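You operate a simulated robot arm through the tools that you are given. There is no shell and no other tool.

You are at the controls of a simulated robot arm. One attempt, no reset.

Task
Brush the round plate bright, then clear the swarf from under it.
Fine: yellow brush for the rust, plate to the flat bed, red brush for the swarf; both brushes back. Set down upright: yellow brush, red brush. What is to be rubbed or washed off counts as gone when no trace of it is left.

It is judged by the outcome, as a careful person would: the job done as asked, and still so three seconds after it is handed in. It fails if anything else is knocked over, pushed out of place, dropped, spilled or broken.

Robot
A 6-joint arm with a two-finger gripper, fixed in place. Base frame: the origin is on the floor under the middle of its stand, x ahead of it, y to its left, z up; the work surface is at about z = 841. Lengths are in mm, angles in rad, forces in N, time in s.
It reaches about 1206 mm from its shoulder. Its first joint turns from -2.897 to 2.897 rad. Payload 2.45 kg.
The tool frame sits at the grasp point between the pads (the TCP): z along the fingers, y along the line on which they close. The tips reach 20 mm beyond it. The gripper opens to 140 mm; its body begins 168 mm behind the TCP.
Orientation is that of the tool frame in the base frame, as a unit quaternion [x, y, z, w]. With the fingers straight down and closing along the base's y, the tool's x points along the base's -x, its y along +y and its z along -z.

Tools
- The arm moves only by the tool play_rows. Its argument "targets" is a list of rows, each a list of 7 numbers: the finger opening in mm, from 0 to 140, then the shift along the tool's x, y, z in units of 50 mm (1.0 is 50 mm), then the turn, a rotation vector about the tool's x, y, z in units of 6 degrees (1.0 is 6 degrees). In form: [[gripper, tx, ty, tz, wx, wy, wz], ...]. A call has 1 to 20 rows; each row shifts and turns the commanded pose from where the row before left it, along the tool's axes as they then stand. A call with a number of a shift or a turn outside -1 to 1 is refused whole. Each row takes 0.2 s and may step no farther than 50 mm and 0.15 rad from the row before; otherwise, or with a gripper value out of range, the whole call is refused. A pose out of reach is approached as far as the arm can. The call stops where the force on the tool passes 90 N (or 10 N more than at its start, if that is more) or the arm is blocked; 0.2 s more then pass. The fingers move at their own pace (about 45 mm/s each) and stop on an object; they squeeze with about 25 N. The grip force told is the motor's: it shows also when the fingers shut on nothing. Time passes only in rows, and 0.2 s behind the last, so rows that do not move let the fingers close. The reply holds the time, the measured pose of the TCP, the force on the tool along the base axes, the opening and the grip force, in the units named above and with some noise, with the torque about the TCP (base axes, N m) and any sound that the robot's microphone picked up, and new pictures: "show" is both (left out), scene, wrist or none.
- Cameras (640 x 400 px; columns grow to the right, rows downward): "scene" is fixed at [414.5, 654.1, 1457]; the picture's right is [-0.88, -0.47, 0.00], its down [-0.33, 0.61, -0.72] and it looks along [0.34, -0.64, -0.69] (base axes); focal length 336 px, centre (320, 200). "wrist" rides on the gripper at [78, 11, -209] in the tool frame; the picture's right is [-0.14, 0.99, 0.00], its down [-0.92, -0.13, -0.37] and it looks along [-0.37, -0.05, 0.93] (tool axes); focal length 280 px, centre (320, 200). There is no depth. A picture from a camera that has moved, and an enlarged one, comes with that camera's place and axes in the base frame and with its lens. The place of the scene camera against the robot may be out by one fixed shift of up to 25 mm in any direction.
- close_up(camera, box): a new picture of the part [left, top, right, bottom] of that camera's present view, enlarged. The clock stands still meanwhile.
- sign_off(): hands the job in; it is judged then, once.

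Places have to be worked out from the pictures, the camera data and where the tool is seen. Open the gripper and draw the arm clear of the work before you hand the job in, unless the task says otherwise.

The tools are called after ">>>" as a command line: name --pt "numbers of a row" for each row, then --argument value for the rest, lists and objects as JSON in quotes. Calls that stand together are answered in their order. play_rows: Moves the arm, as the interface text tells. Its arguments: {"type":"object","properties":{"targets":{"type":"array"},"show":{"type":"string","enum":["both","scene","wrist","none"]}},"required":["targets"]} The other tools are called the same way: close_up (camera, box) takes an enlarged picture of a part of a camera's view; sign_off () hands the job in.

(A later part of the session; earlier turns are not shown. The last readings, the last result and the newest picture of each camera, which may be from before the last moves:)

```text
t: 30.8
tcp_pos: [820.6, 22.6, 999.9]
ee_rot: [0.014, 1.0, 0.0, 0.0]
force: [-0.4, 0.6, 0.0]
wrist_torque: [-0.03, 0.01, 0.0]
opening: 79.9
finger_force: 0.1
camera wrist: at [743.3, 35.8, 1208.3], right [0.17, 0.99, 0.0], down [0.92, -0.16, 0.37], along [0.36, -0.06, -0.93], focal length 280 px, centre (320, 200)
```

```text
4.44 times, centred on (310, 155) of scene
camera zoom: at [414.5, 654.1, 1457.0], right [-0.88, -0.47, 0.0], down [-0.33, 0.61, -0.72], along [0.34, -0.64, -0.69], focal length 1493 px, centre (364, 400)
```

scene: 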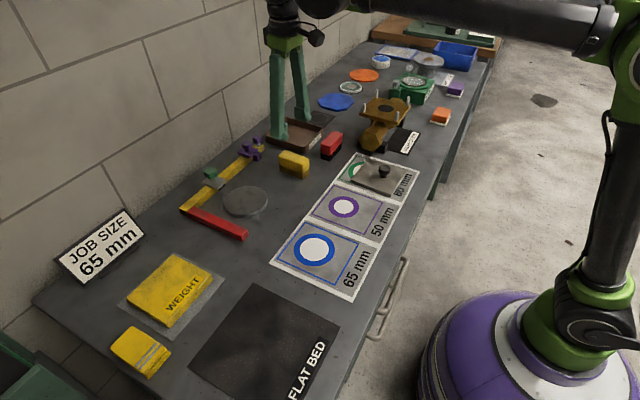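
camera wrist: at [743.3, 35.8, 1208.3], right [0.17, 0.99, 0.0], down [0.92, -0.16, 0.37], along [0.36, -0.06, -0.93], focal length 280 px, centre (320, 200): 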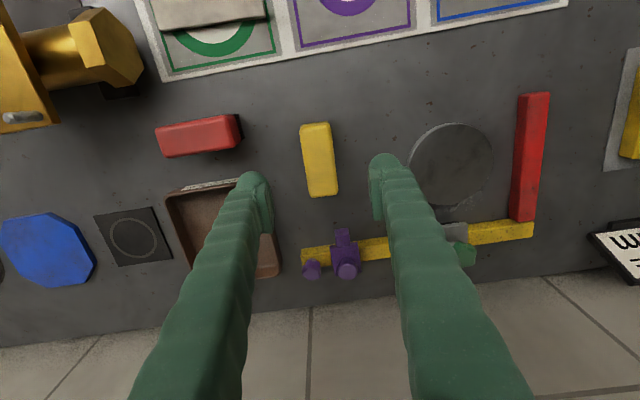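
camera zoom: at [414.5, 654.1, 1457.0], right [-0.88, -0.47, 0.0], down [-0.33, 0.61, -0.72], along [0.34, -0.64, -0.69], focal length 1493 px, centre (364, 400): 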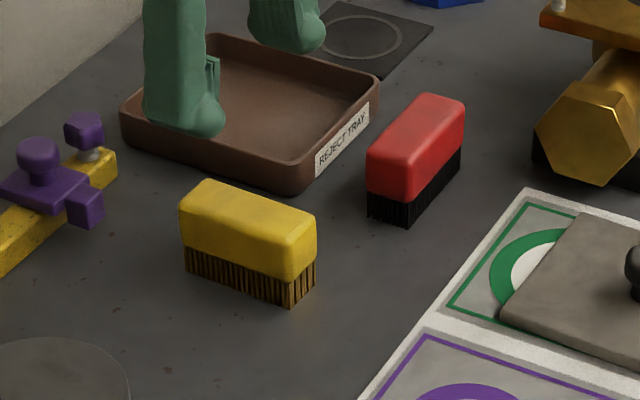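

The yellow brush is back upright at its place. Next I move over the plate at height, turn the gripper about 50° so the fingers avoid the red bar and the clamp, and open to 122 mm.

>>> play_rows --pt "100 -0.1885 0.838 0 0 0 0" --pt "122 -0.1885 0.838 0 0 0 0" --pt "122 -0.1885 0.838 0 0 0 0" --pt "122 -0.1885 0.838 0 0 0 0" --pt "122 0 0 0 0 0 -0.957" --pt "122 0 0 0 0 0 -0.957" --pt "122 0 0 0 0 0 -0.957" --pt "122 0 0 0 0 0 -0.957" --pt "122 0 0 0 0 0 -0.957" --pt "122 0 0 0 0 0 -0.957" --pt "122 0 0 0 0 0 -0.957" --pt "122 0 0 0 0 0 -0.957" --pt "122 0 0 0 0 0 -0.957" --pt "122 0 0 0 0 0 0" --show "both"

>>> close_up --camera "wrist" --box '[160, 40, 480, 260]'

>>> close_up --camera "scene" --box '[170, 100, 320, 250]'

```text
t: 33.8
tcp_pos: [863.0, 188.4, 999.3]
ee_rot: [-0.423, 0.906, 0.0, 0.0]
force: [-0.3, -0.8, 0.0]
wrist_torque: [0.0, -0.02, -0.02]
opening: 121.9
finger_force: 0.1
camera wrist: at [804.8, 135.7, 1208.8], right [-0.67, 0.74, 0.0], down [0.69, 0.62, 0.37], along [0.27, 0.25, -0.93], focal length 280 px, centre (320, 200)
```

scene: 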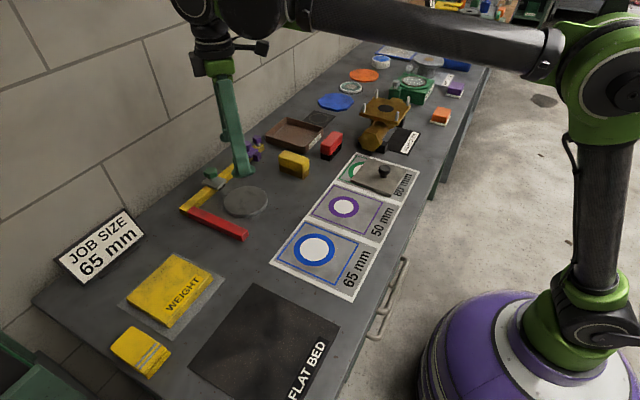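
wrist: 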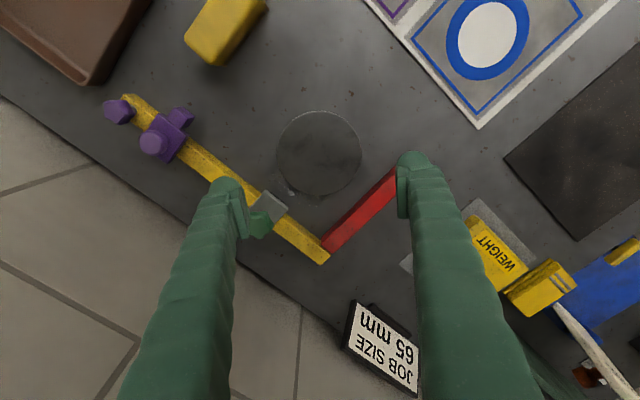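

```text
1.82 times, centred on (320, 150) of wrist
camera zoom: at [804.8, 135.7, 1208.8], right [-0.67, 0.74, 0.0], down [0.69, 0.62, 0.37], along [0.27, 0.25, -0.93], focal length 510 px, centre (320, 291)
```

zoom: 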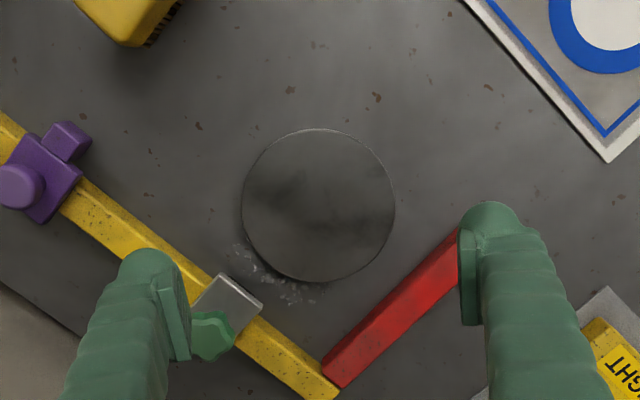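

```text
2.67 times, centred on (245, 175) of scene
camera zoom: at [414.5, 654.1, 1457.0], right [-0.88, -0.47, 0.0], down [-0.33, 0.61, -0.72], along [0.34, -0.64, -0.69], focal length 896 px, centre (520, 267)
```

zoom: 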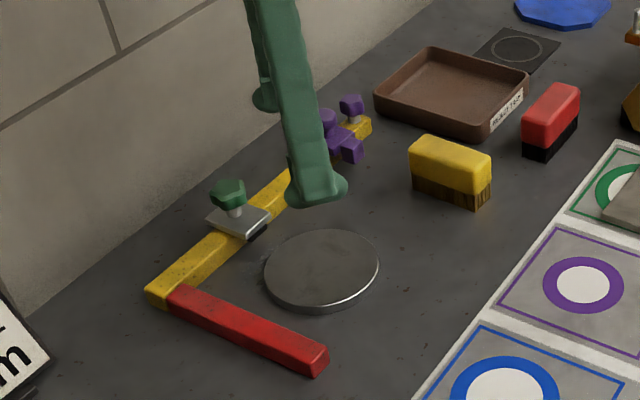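

The plate centre measures (863, 187), diameter ≈107 mm, and the fingers straddle it on a clear diagonal. I descend to just above the plate and check.

>>> play_rows --pt "122 0.015 -0.013 0.8 0 0 0" --pt "122 0 0 0.8 0 0 0" --pt "122 0 0 0.6 0 0 0" --pt "122 0 0 0 0 0 0" --show "both"

>>> close_up --camera "wrist" --box '[160, 40, 480, 260]'

>>> close_up --camera "scene" --box '[170, 130, 320, 250]'

```text
t: 34.8
tcp_pos: [863.3, 187.0, 890.5]
ee_rot: [-0.422, 0.906, 0.0, 0.0]
force: [-0.1, -0.3, -0.4]
wrist_torque: [-0.02, 0.0, 0.01]
opening: 121.8
finger_force: 0.1
camera wrist: at [805.1, 133.8, 1098.6], right [-0.67, 0.74, 0.0], down [0.69, 0.62, 0.37], along [0.27, 0.25, -0.93], focal length 280 px, centre (320, 200)
```

scene: 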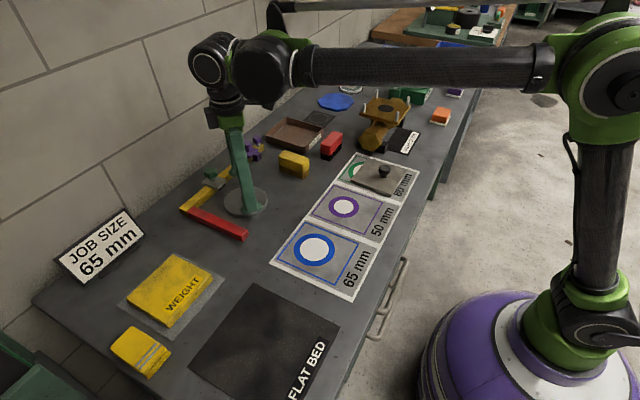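
wrist: 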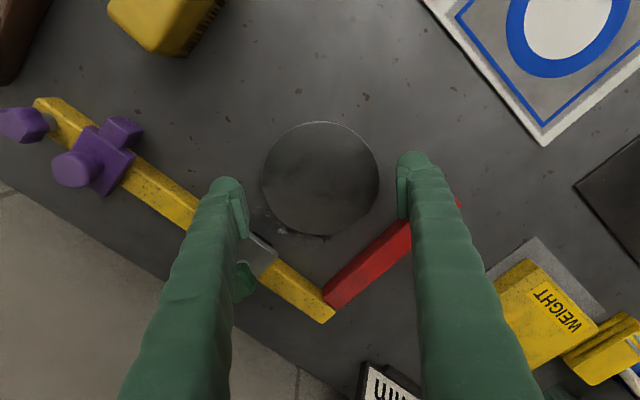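

```text
1.82 times, centred on (320, 150) of wrist
camera zoom: at [805.1, 133.8, 1098.6], right [-0.67, 0.74, 0.0], down [0.69, 0.62, 0.37], along [0.27, 0.25, -0.93], focal length 510 px, centre (320, 291)
```

zoom: 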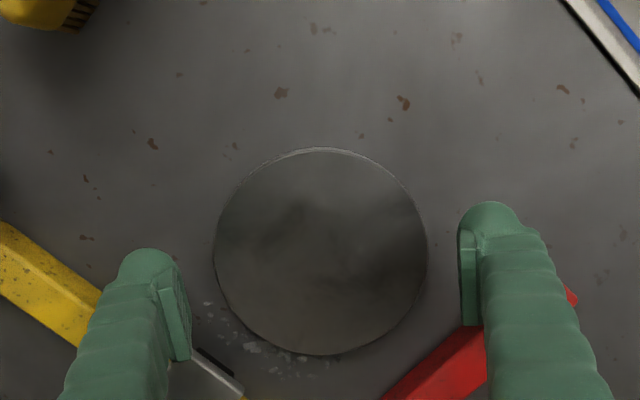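

```text
3.33 times, centred on (245, 190) of scene
camera zoom: at [414.5, 654.1, 1457.0], right [-0.88, -0.47, 0.0], down [-0.33, 0.61, -0.72], along [0.34, -0.64, -0.69], focal length 1120 px, centre (570, 233)
```

zoom: 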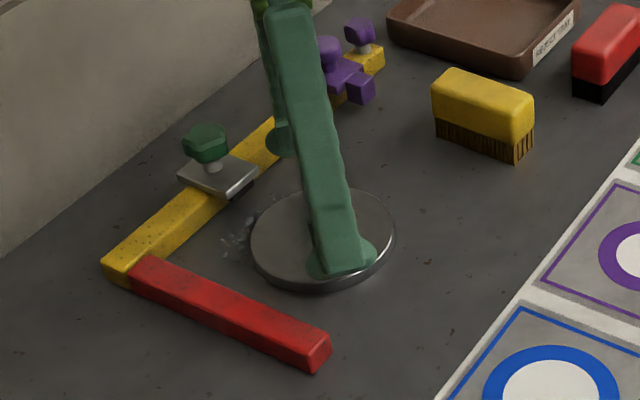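

The plate is well centred between the fingers with nothing in the way. I lower to about 2 mm above the table and check force.

>>> play_rows --pt "122 0 0 0.3 0 0 0" --pt "122 0 0 0.16 0 0 0" --pt "122 0 0 0.04 0 0 0" --pt "122 0 0 0 0 0 0" --show "both"

>>> close_up --camera "scene" --box '[170, 130, 320, 250]'

>>> close_up --camera "wrist" --box '[160, 40, 480, 260]'

```text
t: 35.8
tcp_pos: [864.5, 186.8, 865.9]
ee_rot: [-0.422, 0.906, 0.0, 0.0]
force: [0.2, 0.1, 0.3]
wrist_torque: [0.0, -0.02, -0.01]
opening: 122.0
finger_force: 0.0
camera wrist: at [805.3, 134.7, 1073.6], right [-0.67, 0.74, 0.0], down [0.69, 0.62, 0.37], along [0.27, 0.25, -0.93], focal length 280 px, centre (320, 200)
```

scene: 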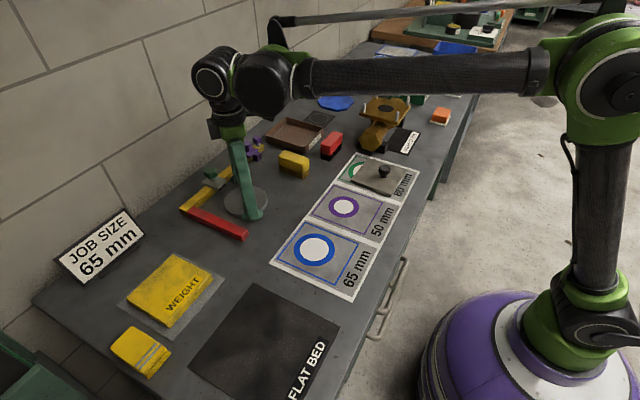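
wrist: 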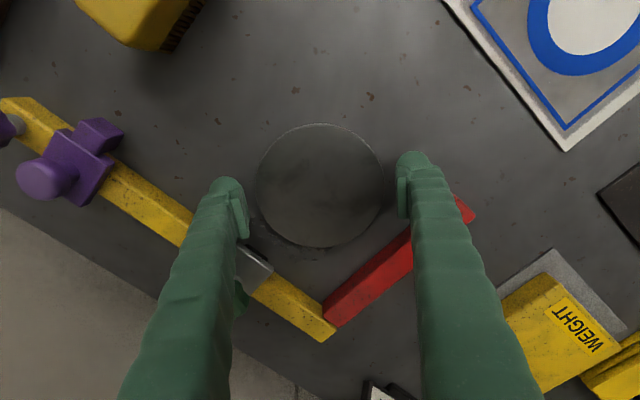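

```text
3.33 times, centred on (245, 190) of scene
camera zoom: at [414.5, 654.1, 1457.0], right [-0.88, -0.47, 0.0], down [-0.33, 0.61, -0.72], along [0.34, -0.64, -0.69], focal length 1120 px, centre (570, 233)
```

zoom: 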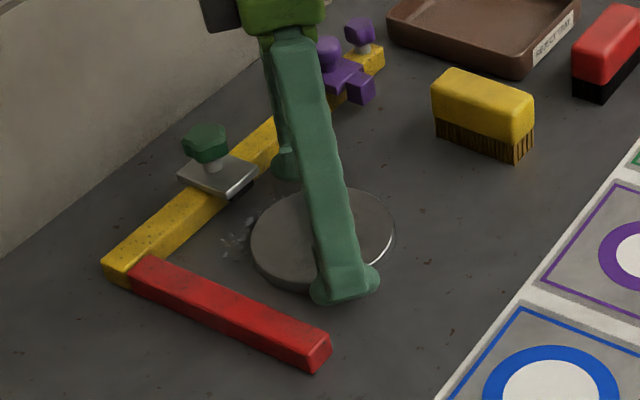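

```text
1.82 times, centred on (320, 150) of wrist
camera zoom: at [805.3, 134.7, 1073.6], right [-0.67, 0.74, 0.0], down [0.69, 0.62, 0.37], along [0.27, 0.25, -0.93], focal length 510 px, centre (320, 291)
```

zoom: 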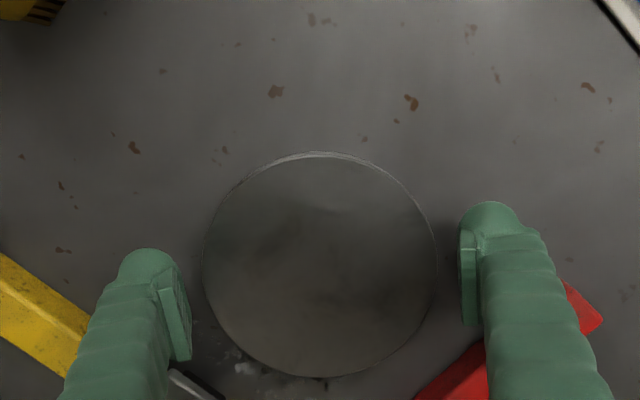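

Clear on both sides. I lower another 2 mm and close gently on the rim.

>>> play_rows --pt "122 0 0 0.04 0 0 0" --pt "122 0 0 0 0 0 0" --pt "110 0 0 0 0 0 0" --pt "100 0 0 0 0 0 0" --pt "95 0 0 0 0 0 0" --pt "95 0 0 0 0 0 0" --pt "95 0 0 0 0 0 0" --show "both"

>>> close_up --camera "scene" --box '[170, 130, 320, 250]'

>>> close_up --camera "wrist" --box '[160, 40, 480, 260]'

```text
t: 37.3
tcp_pos: [861.3, 187.2, 868.7]
ee_rot: [-0.422, 0.907, 0.0, 0.001]
force: [-3.2, -2.3, 39.2]
wrist_torque: [-0.25, -0.34, 0.02]
opening: 95.2
finger_force: 0.3
stopped in row 7: the force on the tool passed its limit at 92 N (the readings are from after the stop); the commanded pose is now the measured one
camera wrist: at [803.5, 133.8, 1076.0], right [-0.67, 0.74, 0.0], down [0.69, 0.62, 0.37], along [0.28, 0.25, -0.93], focal length 280 px, centre (320, 200)
```

scene: 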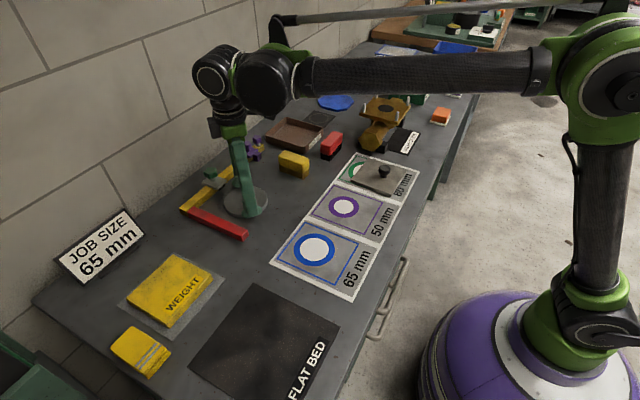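
wrist: 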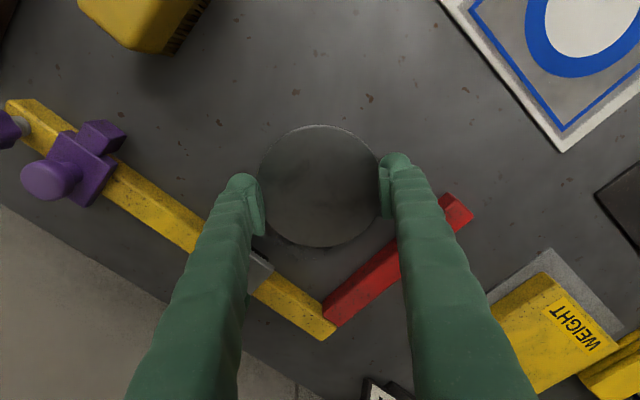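

```text
3.33 times, centred on (245, 190) of scene
camera zoom: at [414.5, 654.1, 1457.0], right [-0.88, -0.47, 0.0], down [-0.33, 0.61, -0.72], along [0.34, -0.64, -0.69], focal length 1120 px, centre (570, 233)
```

zoom: 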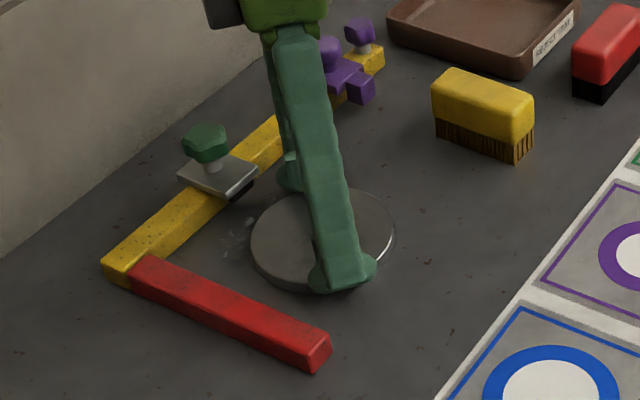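

```text
1.82 times, centred on (320, 150) of wrist
camera zoom: at [803.5, 133.8, 1076.0], right [-0.67, 0.74, 0.0], down [0.69, 0.62, 0.37], along [0.28, 0.25, -0.93], focal length 510 px, centre (320, 291)
```

zoom: 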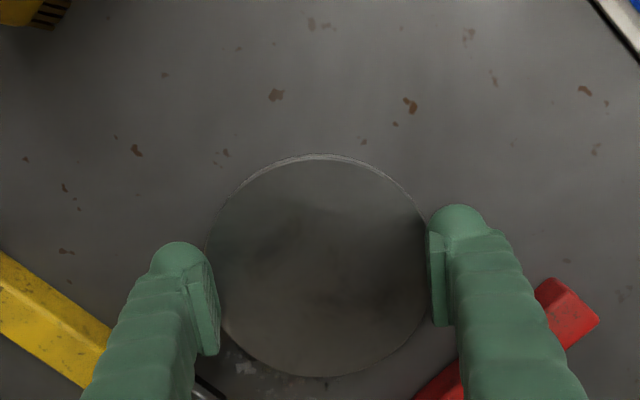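

The fingers swing on an arc, so their tips dropped as they closed and pressed on the table (that was the 92 N); the plate itself hasn't shifted. I raise slightly to relieve the tips, then continue closing.

>>> play_rows --pt "95 0 0 -0.03 0 0 0" --pt "95 0 0 0 0 0 0" --show "none"

```text
t: 37.9
tcp_pos: [863.1, 188.1, 868.0]
ee_rot: [-0.422, 0.907, 0.0, 0.0]
force: [-10.9, -4.6, 26.9]
wrist_torque: [-0.33, -0.16, -0.07]
opening: 95.6
finger_force: 0.3
```

>>> play_rows --pt "95 0 0 -0.03 0 0 0" --pt "95 0 0 0 0 0 0" --show "scene"

>>> close_up --camera "scene" --box '[210, 165, 290, 225]'

>>> close_up --camera "wrist" --box '[220, 100, 420, 260]'

```text
t: 38.5
tcp_pos: [864.3, 187.6, 868.8]
ee_rot: [-0.423, 0.906, -0.001, 0.001]
force: [-2.1, -0.9, 5.4]
wrist_torque: [0.21, 0.24, 0.11]
opening: 96.4
finger_force: 1.1
```

scene: 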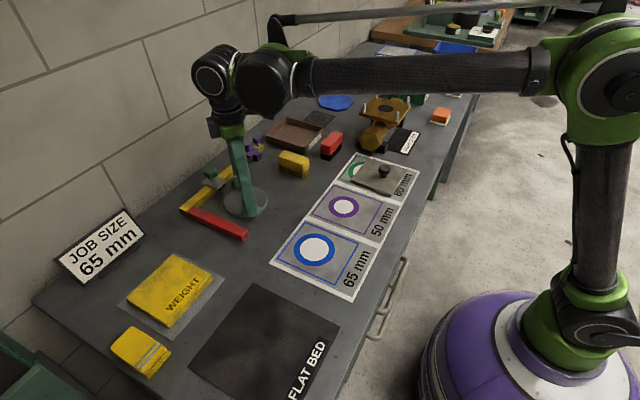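

```text
6.67 times, centred on (250, 195) of scene
camera zoom: at [414.5, 654.1, 1457.0], right [-0.88, -0.47, 0.0], down [-0.33, 0.61, -0.72], along [0.34, -0.64, -0.69], focal length 2240 px, centre (787, 233)
```

zoom: 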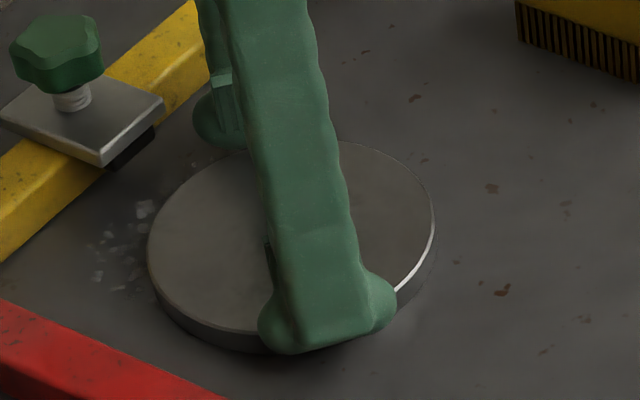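

```text
2.50 times, centred on (320, 180) of wrist
camera zoom: at [805.5, 134.3, 1076.3], right [-0.67, 0.74, 0.0], down [0.69, 0.62, 0.37], along [0.28, 0.25, -0.93], focal length 701 px, centre (320, 250)
```

zoom: 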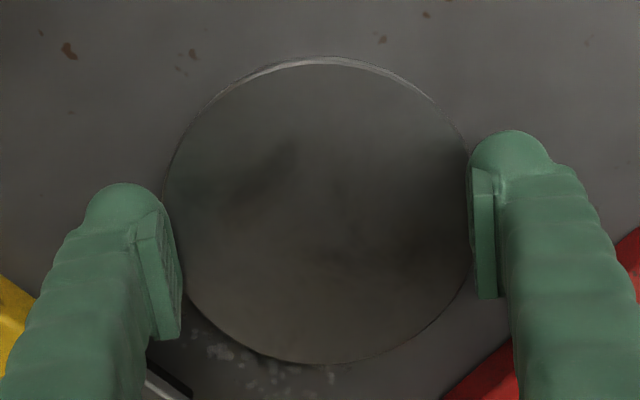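

The tips are nearly free of the table (5 N) and the pads now touch the rim at ~96 mm. I close further to build grip.

>>> play_rows --pt "92 0 0 0 0 0 0" --pt "85 0 0 0 0 0 0" --pt "80 0 0 0 0 0 0" --show "none"

```text
t: 39.3
tcp_pos: [862.7, 188.4, 869.5]
ee_rot: [-0.423, 0.906, 0.0, 0.002]
force: [-4.5, 8.0, 33.4]
wrist_torque: [0.44, 0.49, 0.12]
opening: 80.9
finger_force: 6.3
```

The opening went to 81 mm, so the fingertips have ridden up onto the plate's top edge rather than gripping it: the tips sit higher than I thought. I lift a little, reopen and look.

>>> play_rows --pt "80 0 0 -0.1 0 0 0" --pt "100 0 0 -0.1 0 0 0" --pt "122 0 0 0 0 0 0" --pt "122 0 0 0 0 0 0" --pt "122 0 0 0 0 0 0" --show "both"

>>> close_up --camera "scene" --box '[190, 155, 300, 235]'

>>> close_up --camera "wrist" --box '[180, 60, 460, 280]'

```text
t: 40.5
tcp_pos: [864.1, 187.3, 879.2]
ee_rot: [-0.422, 0.906, -0.001, 0.002]
force: [0.3, 0.6, 0.0]
wrist_torque: [0.01, 0.0, -0.02]
opening: 122.0
finger_force: 0.3
camera wrist: at [805.7, 134.3, 1086.5], right [-0.67, 0.74, 0.0], down [0.69, 0.62, 0.37], along [0.28, 0.25, -0.93], focal length 280 px, centre (320, 200)
```

scene: 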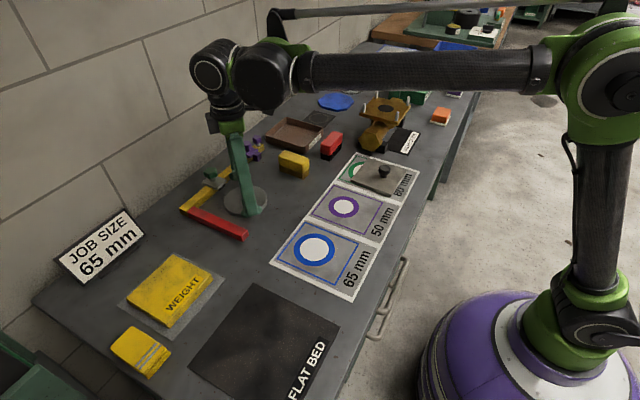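
wrist: 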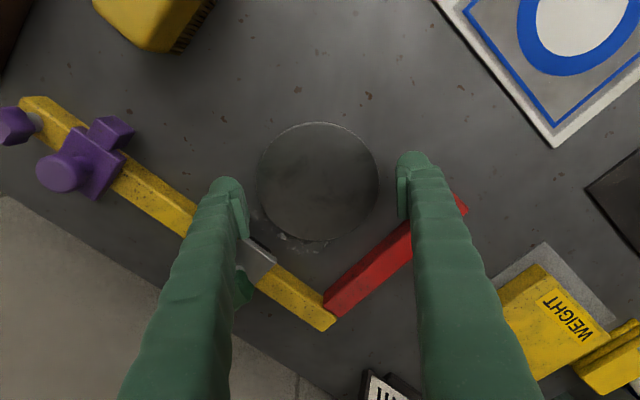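

```text
5.00 times, centred on (245, 195) of scene
camera zoom: at [414.5, 654.1, 1457.0], right [-0.88, -0.47, 0.0], down [-0.33, 0.61, -0.72], along [0.34, -0.64, -0.69], focal length 1680 px, centre (695, 225)
```

zoom: 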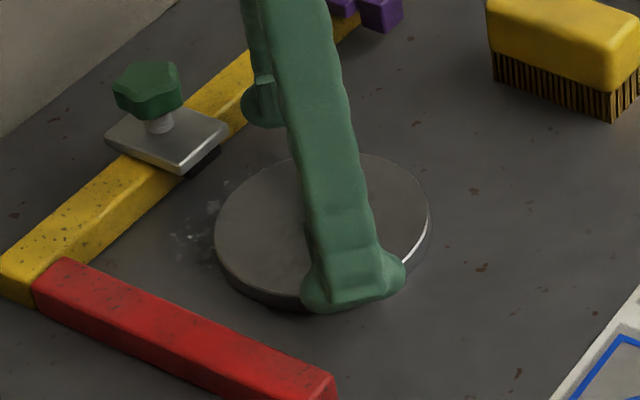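

```text
1.82 times, centred on (320, 170) of wrist
camera zoom: at [805.7, 134.3, 1086.5], right [-0.67, 0.74, 0.0], down [0.69, 0.62, 0.37], along [0.28, 0.25, -0.93], focal length 510 px, centre (320, 254)
```

zoom: 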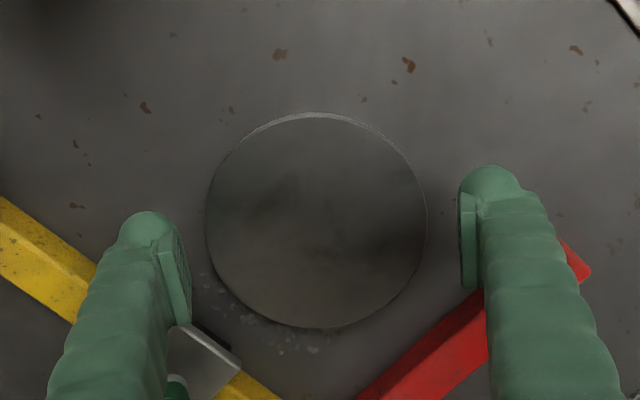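

The plate is still in place (≈(864, 185), ⌀107 mm). I descend again and this time feel for the table with the open tips to know their true reach.

>>> play_rows --pt "122 0.015 -0.013 0.2 0 0 0" --pt "122 0 0 0.124 0 0 0" --pt "122 0 0 0 0 0 0" --show "none"

>>> play_rows --pt "122 0 0 0.03 0 0 0" --pt "122 0 0 0 0 0 0" --show "none"

>>> play_rows --pt "122 0 0 0.03 0 0 0" --pt "122 0 0 0 0 0 0" --show "none"

```text
t: 41.3
tcp_pos: [863.9, 186.2, 861.7]
ee_rot: [-0.422, 0.907, 0.0, 0.001]
force: [-0.8, -0.6, 0.4]
wrist_torque: [0.03, 0.0, 0.02]
opening: 121.8
finger_force: 0.1
```

```text
t: 41.9
tcp_pos: [863.5, 186.8, 861.0]
ee_rot: [-0.421, 0.907, -0.001, 0.002]
force: [-0.3, -0.5, 0.2]
wrist_torque: [0.03, 0.01, -0.02]
opening: 122.1
finger_force: 0.1
```

```text
t: 42.5
tcp_pos: [862.8, 187.3, 858.8]
ee_rot: [-0.422, 0.907, -0.001, 0.002]
force: [-0.3, -0.1, -0.3]
wrist_torque: [0.01, -0.02, -0.01]
opening: 122.0
finger_force: 0.0
```

No table contact yet at 859; I go on in 1.5 mm steps.

>>> play_rows --pt "122 0 0 0.03 0 0 0" --pt "122 0 0 0 0 0 0" --show "none"

>>> play_rows --pt "122 0 0 0.03 0 0 0" --pt "122 0 0 0 0 0 0" --show "none"

```text
t: 43.1
tcp_pos: [863.6, 186.1, 858.1]
ee_rot: [-0.422, 0.907, 0.0, 0.001]
force: [-0.2, -0.3, -0.4]
wrist_torque: [0.0, -0.01, -0.02]
opening: 121.7
finger_force: 0.0
```

```text
t: 43.7
tcp_pos: [864.4, 186.6, 855.9]
ee_rot: [-0.422, 0.907, -0.001, 0.001]
force: [-0.5, -0.3, -0.7]
wrist_torque: [-0.01, 0.01, -0.01]
opening: 121.8
finger_force: 0.1
```

Still free at ~856. The tips now overlap nearly the full plate thickness; I raise 1 mm for the closing arc and close slowly.

>>> play_rows --pt "122 0 0 -0.02 0 0 0" --pt "112 0 0 0 0 0 0" --pt "106 0 0 0 0 0 0" --pt "102 0 0 0 0 0 0" --show "none"

```text
t: 44.7
tcp_pos: [864.0, 185.4, 856.9]
ee_rot: [-0.422, 0.907, -0.001, 0.002]
force: [6.8, -3.1, 15.2]
wrist_torque: [-0.15, -0.09, 0.07]
opening: 107.2
finger_force: 23.5
```

Gripped: opening 107.2 mm with 23.5 N on the rim. I lift a few millimetres and check that the plate comes along.

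>>> play_rows --pt "95 0 0 0 0 0 0" --pt "95 0 0 0 0 0 0" --pt "95 0 0 -0.06 0 0 0" --pt "95 0 0 -0.1 0 0 0" --pt "95 0 0 0 0 0 0" --show "both"

>>> close_up --camera "scene" --box '[190, 155, 300, 235]'

>>> close_up --camera "wrist" --box '[180, 60, 460, 280]'

```text
t: 45.9
tcp_pos: [864.2, 187.4, 864.3]
ee_rot: [-0.421, 0.907, 0.0, 0.002]
force: [0.0, 0.7, -4.9]
wrist_torque: [0.0, -0.04, -0.03]
opening: 108.4
finger_force: 24.8
camera wrist: at [806.1, 133.5, 1073.2], right [-0.67, 0.74, 0.0], down [0.69, 0.62, 0.37], along [0.28, 0.25, -0.93], focal length 280 px, centre (320, 200)
```

scene: 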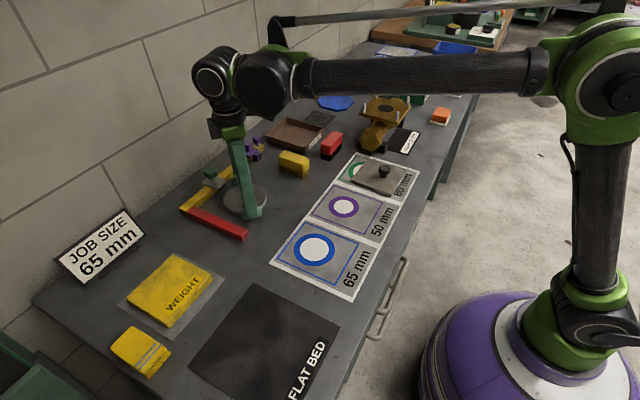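
wrist: 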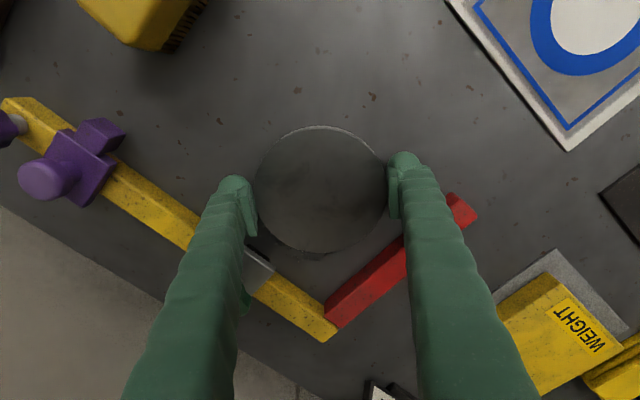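

```text
5.00 times, centred on (245, 195) of scene
camera zoom: at [414.5, 654.1, 1457.0], right [-0.88, -0.47, 0.0], down [-0.33, 0.61, -0.72], along [0.34, -0.64, -0.69], focal length 1680 px, centre (695, 225)
```

zoom: 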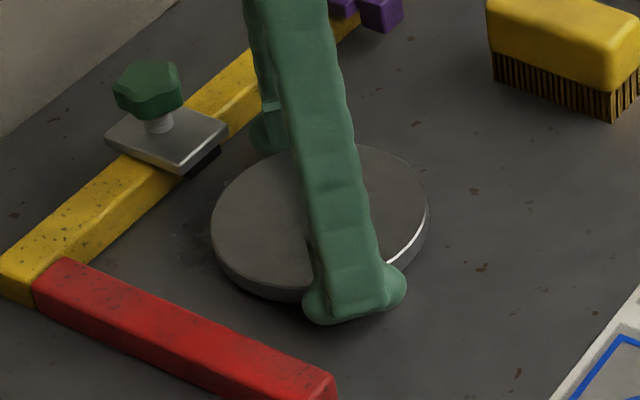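

```text
1.82 times, centred on (320, 170) of wrist
camera zoom: at [806.1, 133.5, 1073.2], right [-0.67, 0.74, 0.0], down [0.69, 0.62, 0.37], along [0.28, 0.25, -0.93], focal length 510 px, centre (320, 254)
```

zoom: 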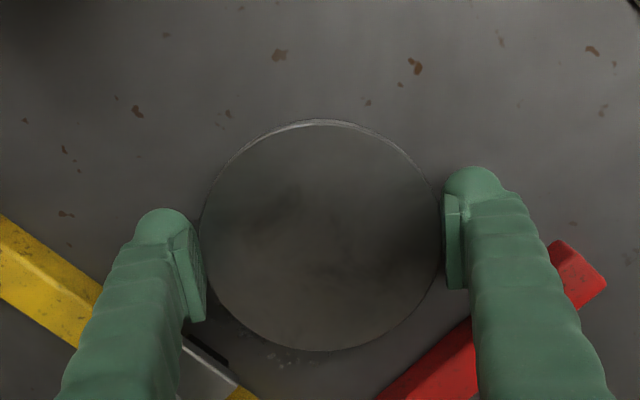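

The plate is off the table (≈5 N weight on the tool). I lift it smoothly about 90 mm.

>>> play_rows --pt "95 0 0 -0.15 0 0 0" --pt "95 0 0 -0.25 0 0 0" --pt "95 0 0 -0.3 0 0 0" --pt "95 0 0 -0.3 0 0 0" --pt "95 0 0 -0.3 0 0 0" --pt "95 0 0 -0.25 0 0 0" --pt "95 0 0 -0.15 0 0 0" --pt "95 0 0 0 0 0 0" --show "both"

>>> close_up --camera "scene" --box '[170, 115, 310, 235]'

```text
t: 47.7
tcp_pos: [864.0, 184.7, 949.5]
ee_rot: [-0.423, 0.906, 0.0, 0.001]
force: [0.2, 0.8, 0.3]
wrist_torque: [0.0, -0.03, 0.01]
opening: 95.2
finger_force: 0.1
camera wrist: at [805.1, 133.3, 1158.8], right [-0.67, 0.74, 0.0], down [0.69, 0.62, 0.37], along [0.28, 0.25, -0.93], focal length 280 px, centre (320, 200)
```

scene: 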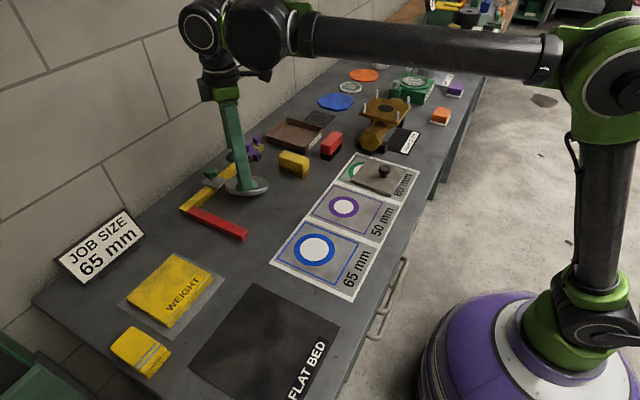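
wrist: 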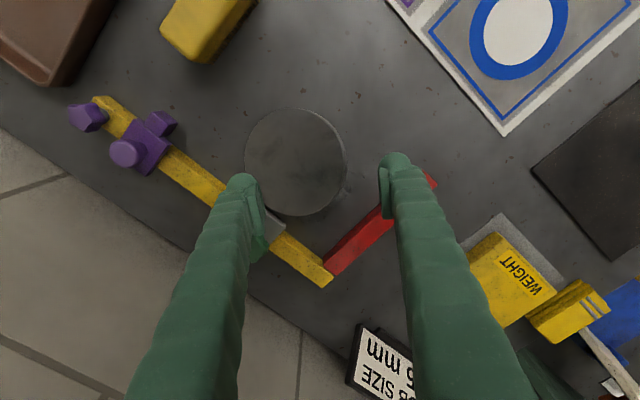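

```text
3.33 times, centred on (240, 175) of scene
camera zoom: at [414.5, 654.1, 1457.0], right [-0.88, -0.47, 0.0], down [-0.33, 0.61, -0.72], along [0.34, -0.64, -0.69], focal length 1120 px, centre (587, 283)
```

zoom: 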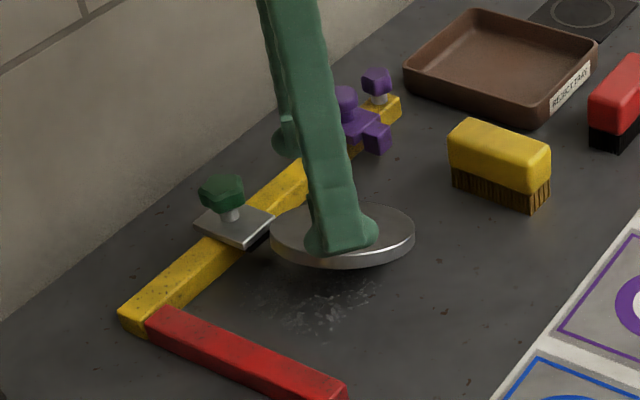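

The grip was lost (opening 95 mm, no force): the plate slipped out of the fingers. I wait a moment and look at where it came to rest.

>>> play_rows --pt "95 0 0 0 0 0 0" --pt "95 0 0 0 0 0 0" --show "both"

>>> close_up --camera "scene" --box '[170, 145, 310, 245]'

>>> close_up --camera "wrist" --box '[180, 60, 460, 280]'

```text
t: 48.3
tcp_pos: [862.9, 186.1, 950.5]
ee_rot: [-0.421, 0.907, 0.0, 0.001]
force: [0.3, 0.9, 0.5]
wrist_torque: [-0.02, -0.01, -0.01]
opening: 95.1
finger_force: 0.0
camera wrist: at [805.3, 133.1, 1158.5], right [-0.67, 0.74, 0.0], down [0.69, 0.62, 0.37], along [0.28, 0.25, -0.93], focal length 280 px, centre (320, 200)
```

scene: 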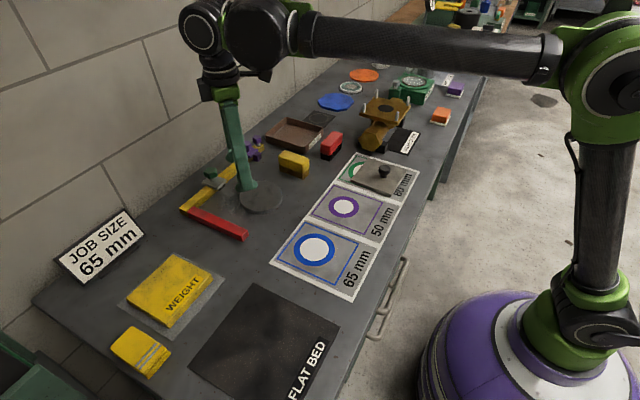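
wrist: 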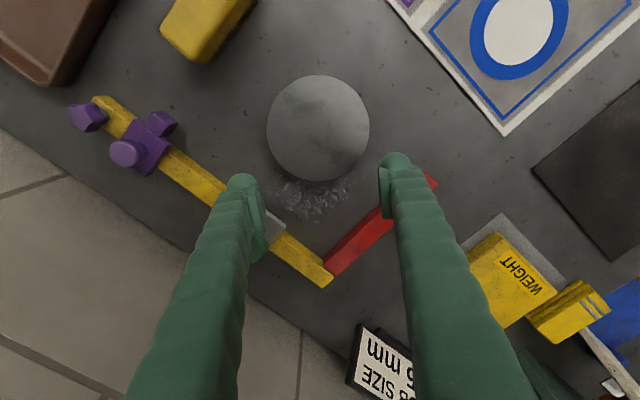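

```text
4.00 times, centred on (240, 195) of scene
camera zoom: at [414.5, 654.1, 1457.0], right [-0.88, -0.47, 0.0], down [-0.33, 0.61, -0.72], along [0.34, -0.64, -0.69], focal length 1344 px, centre (640, 220)
```

zoom: 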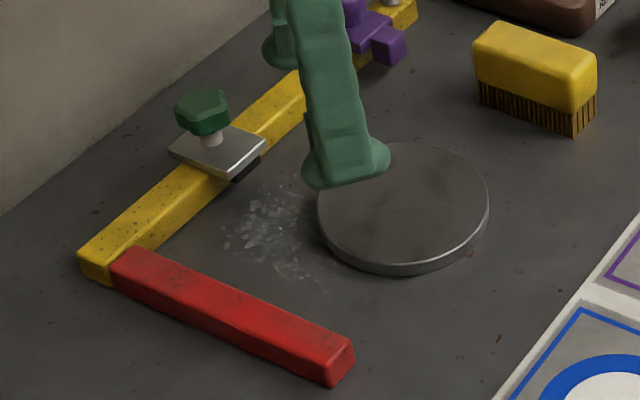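

```text
1.82 times, centred on (320, 170) of wrist
camera zoom: at [805.3, 133.1, 1158.5], right [-0.67, 0.74, 0.0], down [0.69, 0.62, 0.37], along [0.28, 0.25, -0.93], focal length 510 px, centre (320, 254)
```

zoom: 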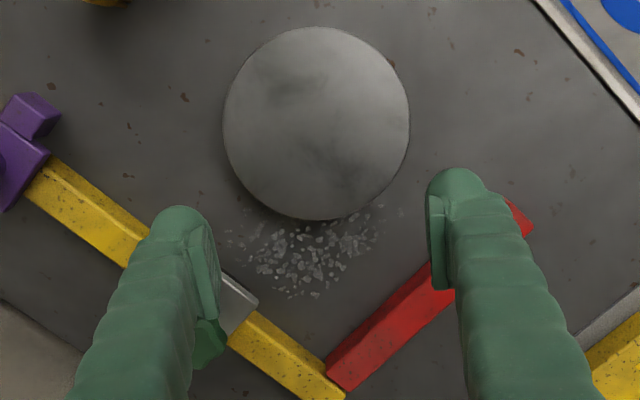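

The plate landed flat nearby at about (837, 158), clear of other things. Before regripping I need to understand the fingertip shape, so I zoom in on the fingers.

>>> close_up --camera "wrist" --box '[230, 130, 310, 230]'

>>> close_up --camera "wrist" --box '[360, 130, 440, 230]'

>>> close_up --camera "scene" --box '[195, 80, 275, 220]'

>>> close_up --camera "scene" --box '[230, 170, 310, 225]'

```text
4.00 times, centred on (270, 180) of wrist
camera zoom: at [805.3, 133.1, 1158.5], right [-0.67, 0.74, 0.0], down [0.69, 0.62, 0.37], along [0.28, 0.25, -0.93], focal length 1122 px, centre (520, 280)
```

zoom: 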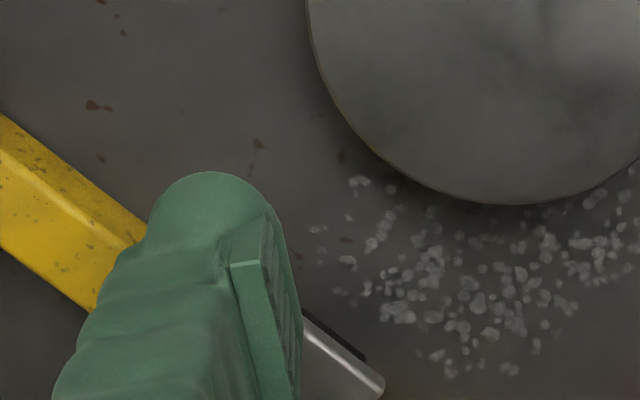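

```text
4.00 times, centred on (400, 180) of wrist
camera zoom: at [805.3, 133.1, 1158.5], right [-0.67, 0.74, 0.0], down [0.69, 0.62, 0.37], along [0.28, 0.25, -0.93], focal length 1122 px, centre (0, 280)
```

zoom: 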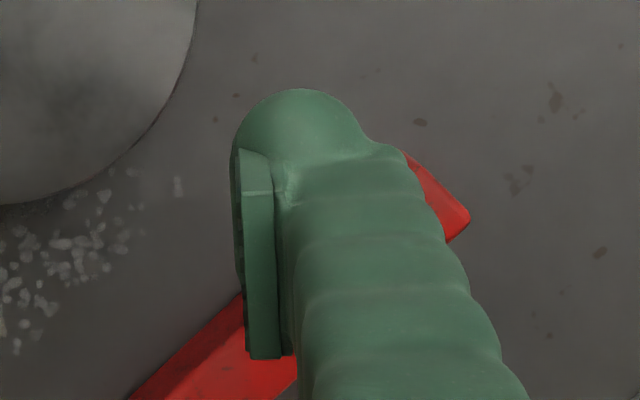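

```text
2.86 times, centred on (235, 150) of scene
camera zoom: at [414.5, 654.1, 1457.0], right [-0.88, -0.47, 0.0], down [-0.33, 0.61, -0.72], along [0.34, -0.64, -0.69], focal length 960 px, centre (563, 343)
```

zoom: 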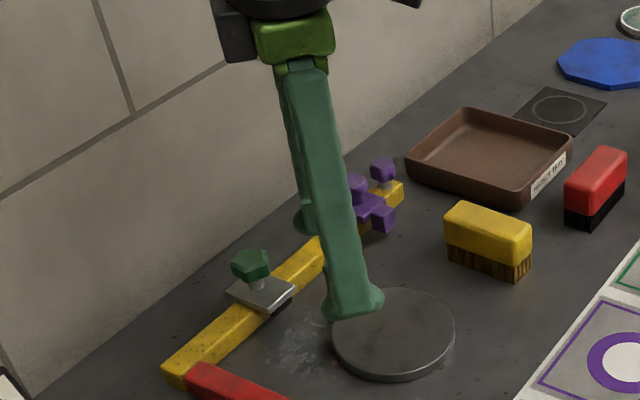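

```text
7.27 times, centred on (270, 198) of scene
camera zoom: at [414.5, 654.1, 1457.0], right [-0.88, -0.47, 0.0], down [-0.33, 0.61, -0.72], along [0.34, -0.64, -0.69], focal length 2444 px, centre (684, 218)
```

zoom: 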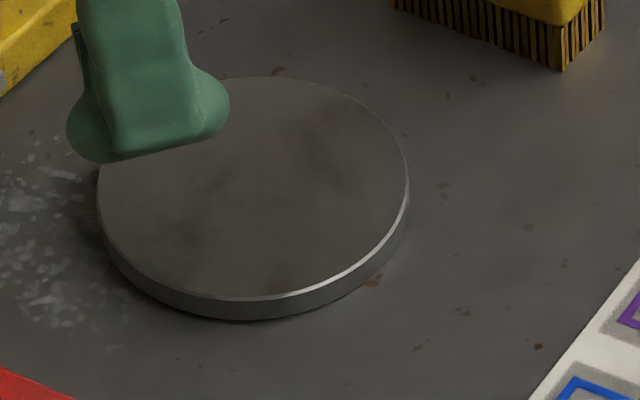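

The fingertips are wide and the pads lean slightly inward, so a rim grip can creep. My plan: regrip the plate as low as possible and carry it only a few millimetres above the surface to the flat bed. First I reopen and centre above the plate again.

>>> play_rows --pt "122 0 0 0 0 0 0" --pt "122 0.38 0.02 0 0 0 0" --pt "122 0.38 0.02 0 0 0 0" --pt "122 0 0 0.2 0 0 0" --pt "122 0 0 0 0 0 0" --show "both"

>>> close_up --camera "wrist" --box '[180, 60, 460, 280]'

>>> close_up --camera "scene" --box '[190, 145, 310, 245]'

```text
t: 49.5
tcp_pos: [837.7, 158.2, 939.3]
ee_rot: [-0.421, 0.907, -0.001, 0.001]
force: [-0.1, -1.1, 0.2]
wrist_torque: [-0.02, 0.02, -0.01]
opening: 122.0
finger_force: 0.1
camera wrist: at [778.7, 105.2, 1148.6], right [-0.67, 0.74, 0.0], down [0.69, 0.62, 0.37], along [0.28, 0.25, -0.93], focal length 280 px, centre (320, 200)
```

scene: 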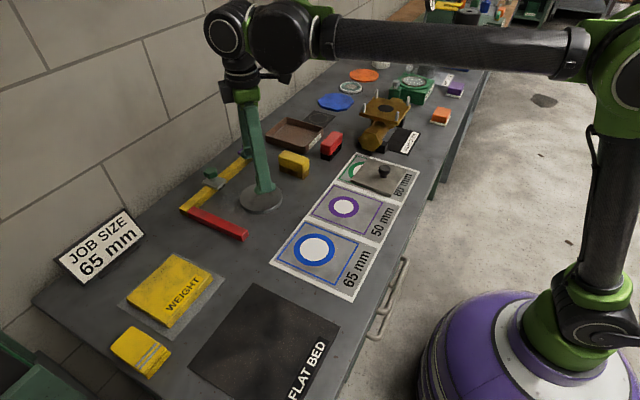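
wrist: 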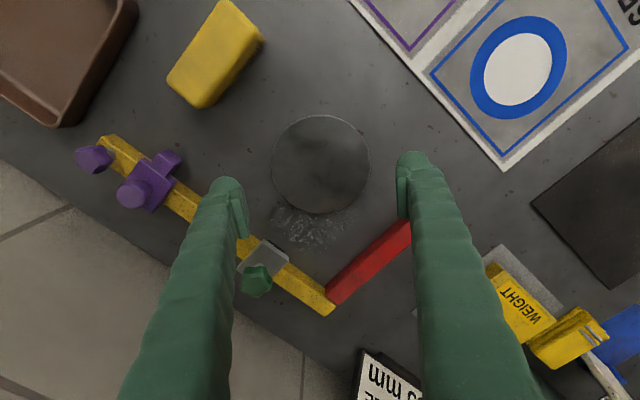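

```text
1.82 times, centred on (320, 170) of wrist
camera zoom: at [778.7, 105.2, 1148.6], right [-0.67, 0.74, 0.0], down [0.69, 0.62, 0.37], along [0.28, 0.25, -0.93], focal length 510 px, centre (320, 254)
```

zoom: 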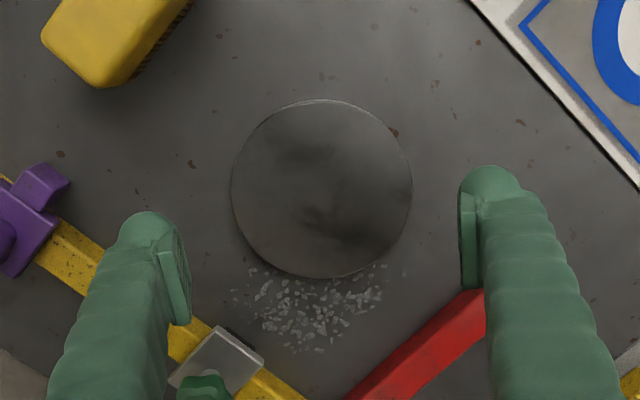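

```text
4.00 times, centred on (250, 195) of scene
camera zoom: at [414.5, 654.1, 1457.0], right [-0.88, -0.47, 0.0], down [-0.33, 0.61, -0.72], along [0.34, -0.64, -0.69], focal length 1344 px, centre (600, 220)
```

zoom: 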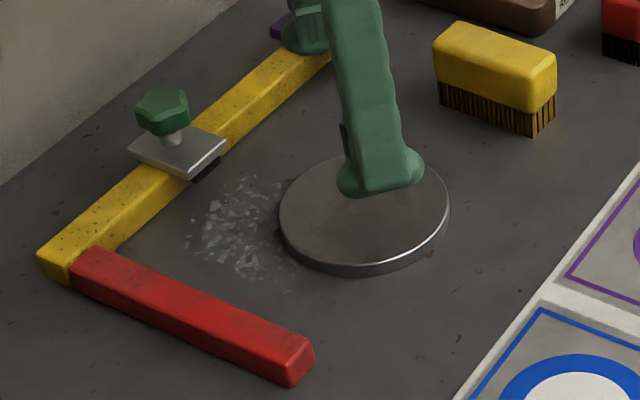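

The plate lies flat and centred at (836, 158) between the open fingers. I descend to low grip height, checking force.

>>> play_rows --pt "122 0.026 0.03 0.5 0 0 0" --pt "122 0 0 0.5 0 0 0" --pt "122 0 0 0.4 0 0 0" --pt "122 0 0 0.2 0 0 0" --pt "122 0 0 0 0 0 0" --show "none"

>>> play_rows --pt "122 0 0 0.03 0 0 0" --pt "122 0 0 0 0 0 0" --show "none"

```text
t: 50.7
tcp_pos: [835.3, 157.8, 859.9]
ee_rot: [-0.421, 0.907, 0.0, 0.001]
force: [-0.3, -0.1, 0.4]
wrist_torque: [-0.02, 0.01, 0.0]
opening: 121.7
finger_force: 0.1
```

```text
t: 51.3
tcp_pos: [835.6, 158.9, 858.6]
ee_rot: [-0.422, 0.906, -0.001, 0.001]
force: [-0.4, 0.5, -0.2]
wrist_torque: [0.05, 0.05, 0.0]
opening: 122.0
finger_force: 0.2
```

I narrow to 112 mm first (tips lower with closing), then feel for the table so the grip is as low as possible.

>>> play_rows --pt "112 0 0 0 0 0 0" --pt "112 0 0 0.02 0 0 0" --pt "112 0 0 0.02 0 0 0" --pt "112 0 0 0 0 0 0" --show "none"

>>> play_rows --pt "112 0 0 0.02 0 0 0" --pt "112 0 0 0 0 0 0" --show "none"

>>> play_rows --pt "112 0 0 0.02 0 0 0" --pt "112 0 0 0 0 0 0" --show "none"

```text
t: 52.3
tcp_pos: [836.0, 159.4, 856.4]
ee_rot: [-0.421, 0.907, 0.0, 0.001]
force: [0.6, 0.0, -0.1]
wrist_torque: [0.0, -0.01, 0.02]
opening: 111.8
finger_force: 0.1
```

```text
t: 52.9
tcp_pos: [835.6, 158.7, 855.6]
ee_rot: [-0.422, 0.907, 0.0, 0.002]
force: [-1.2, -0.5, 0.3]
wrist_torque: [-0.01, 0.02, 0.0]
opening: 112.0
finger_force: 0.1
```

```text
t: 53.5
tcp_pos: [836.9, 158.5, 855.1]
ee_rot: [-0.422, 0.907, -0.001, 0.001]
force: [1.4, 1.8, 5.0]
wrist_torque: [0.19, 0.21, -0.12]
opening: 112.1
finger_force: 0.0
```

Table touched at TCP ≈855. I raise under a millimetre and close on the rim.

>>> play_rows --pt "112 0 0 -0.02 0 0 0" --pt "108 0 0 0 0 0 0" --pt "104 0 0 0 0 0 0" --pt "98 0 0 0 0 0 0" --pt "90 0 0 0 0 0 0" --pt "90 0 0 0 0 0 0" --show "both"

>>> close_up --camera "wrist" --box '[180, 60, 460, 280]'

>>> close_up --camera "scene" --box '[210, 155, 310, 235]'

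```text
t: 54.9
tcp_pos: [837.3, 158.7, 856.2]
ee_rot: [-0.422, 0.907, -0.001, 0.001]
force: [-0.3, -0.9, -0.5]
wrist_torque: [-0.06, 0.0, -0.02]
opening: 108.3
finger_force: 25.2
camera wrist: at [777.6, 105.4, 1064.1], right [-0.67, 0.74, 0.0], down [0.69, 0.62, 0.37], along [0.28, 0.25, -0.93], focal length 280 px, centre (320, 200)
```

scene: 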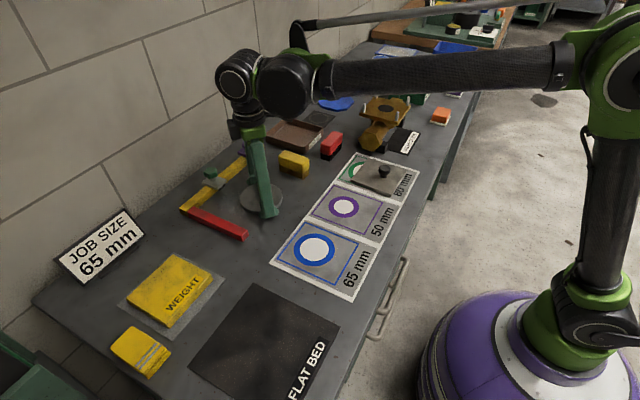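
wrist: 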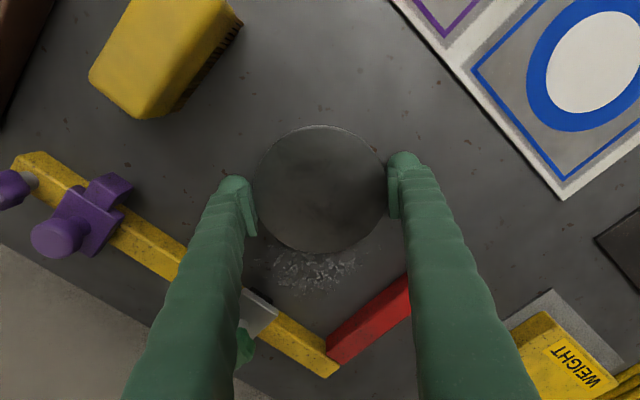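

```text
1.82 times, centred on (320, 170) of wrist
camera zoom: at [777.6, 105.4, 1064.1], right [-0.67, 0.74, 0.0], down [0.69, 0.62, 0.37], along [0.28, 0.25, -0.93], focal length 510 px, centre (320, 254)
```

zoom: 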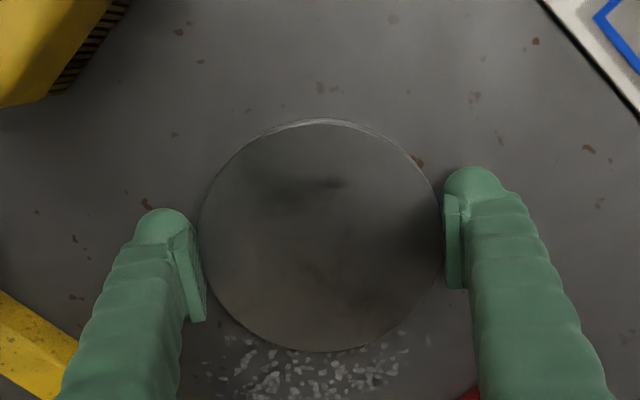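

```text
5.00 times, centred on (260, 195) of scene
camera zoom: at [414.5, 654.1, 1457.0], right [-0.88, -0.47, 0.0], down [-0.33, 0.61, -0.72], along [0.34, -0.64, -0.69], focal length 1680 px, centre (620, 225)
```

zoom: 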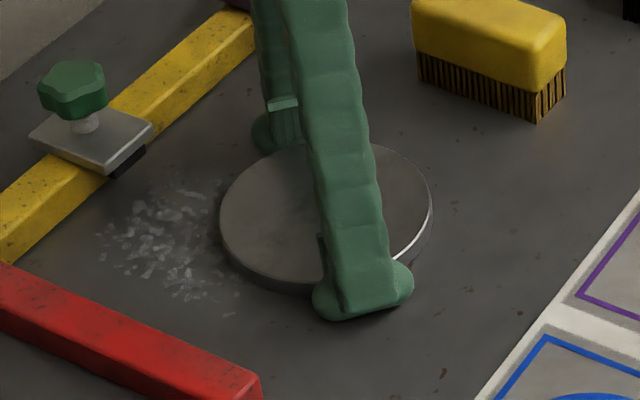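

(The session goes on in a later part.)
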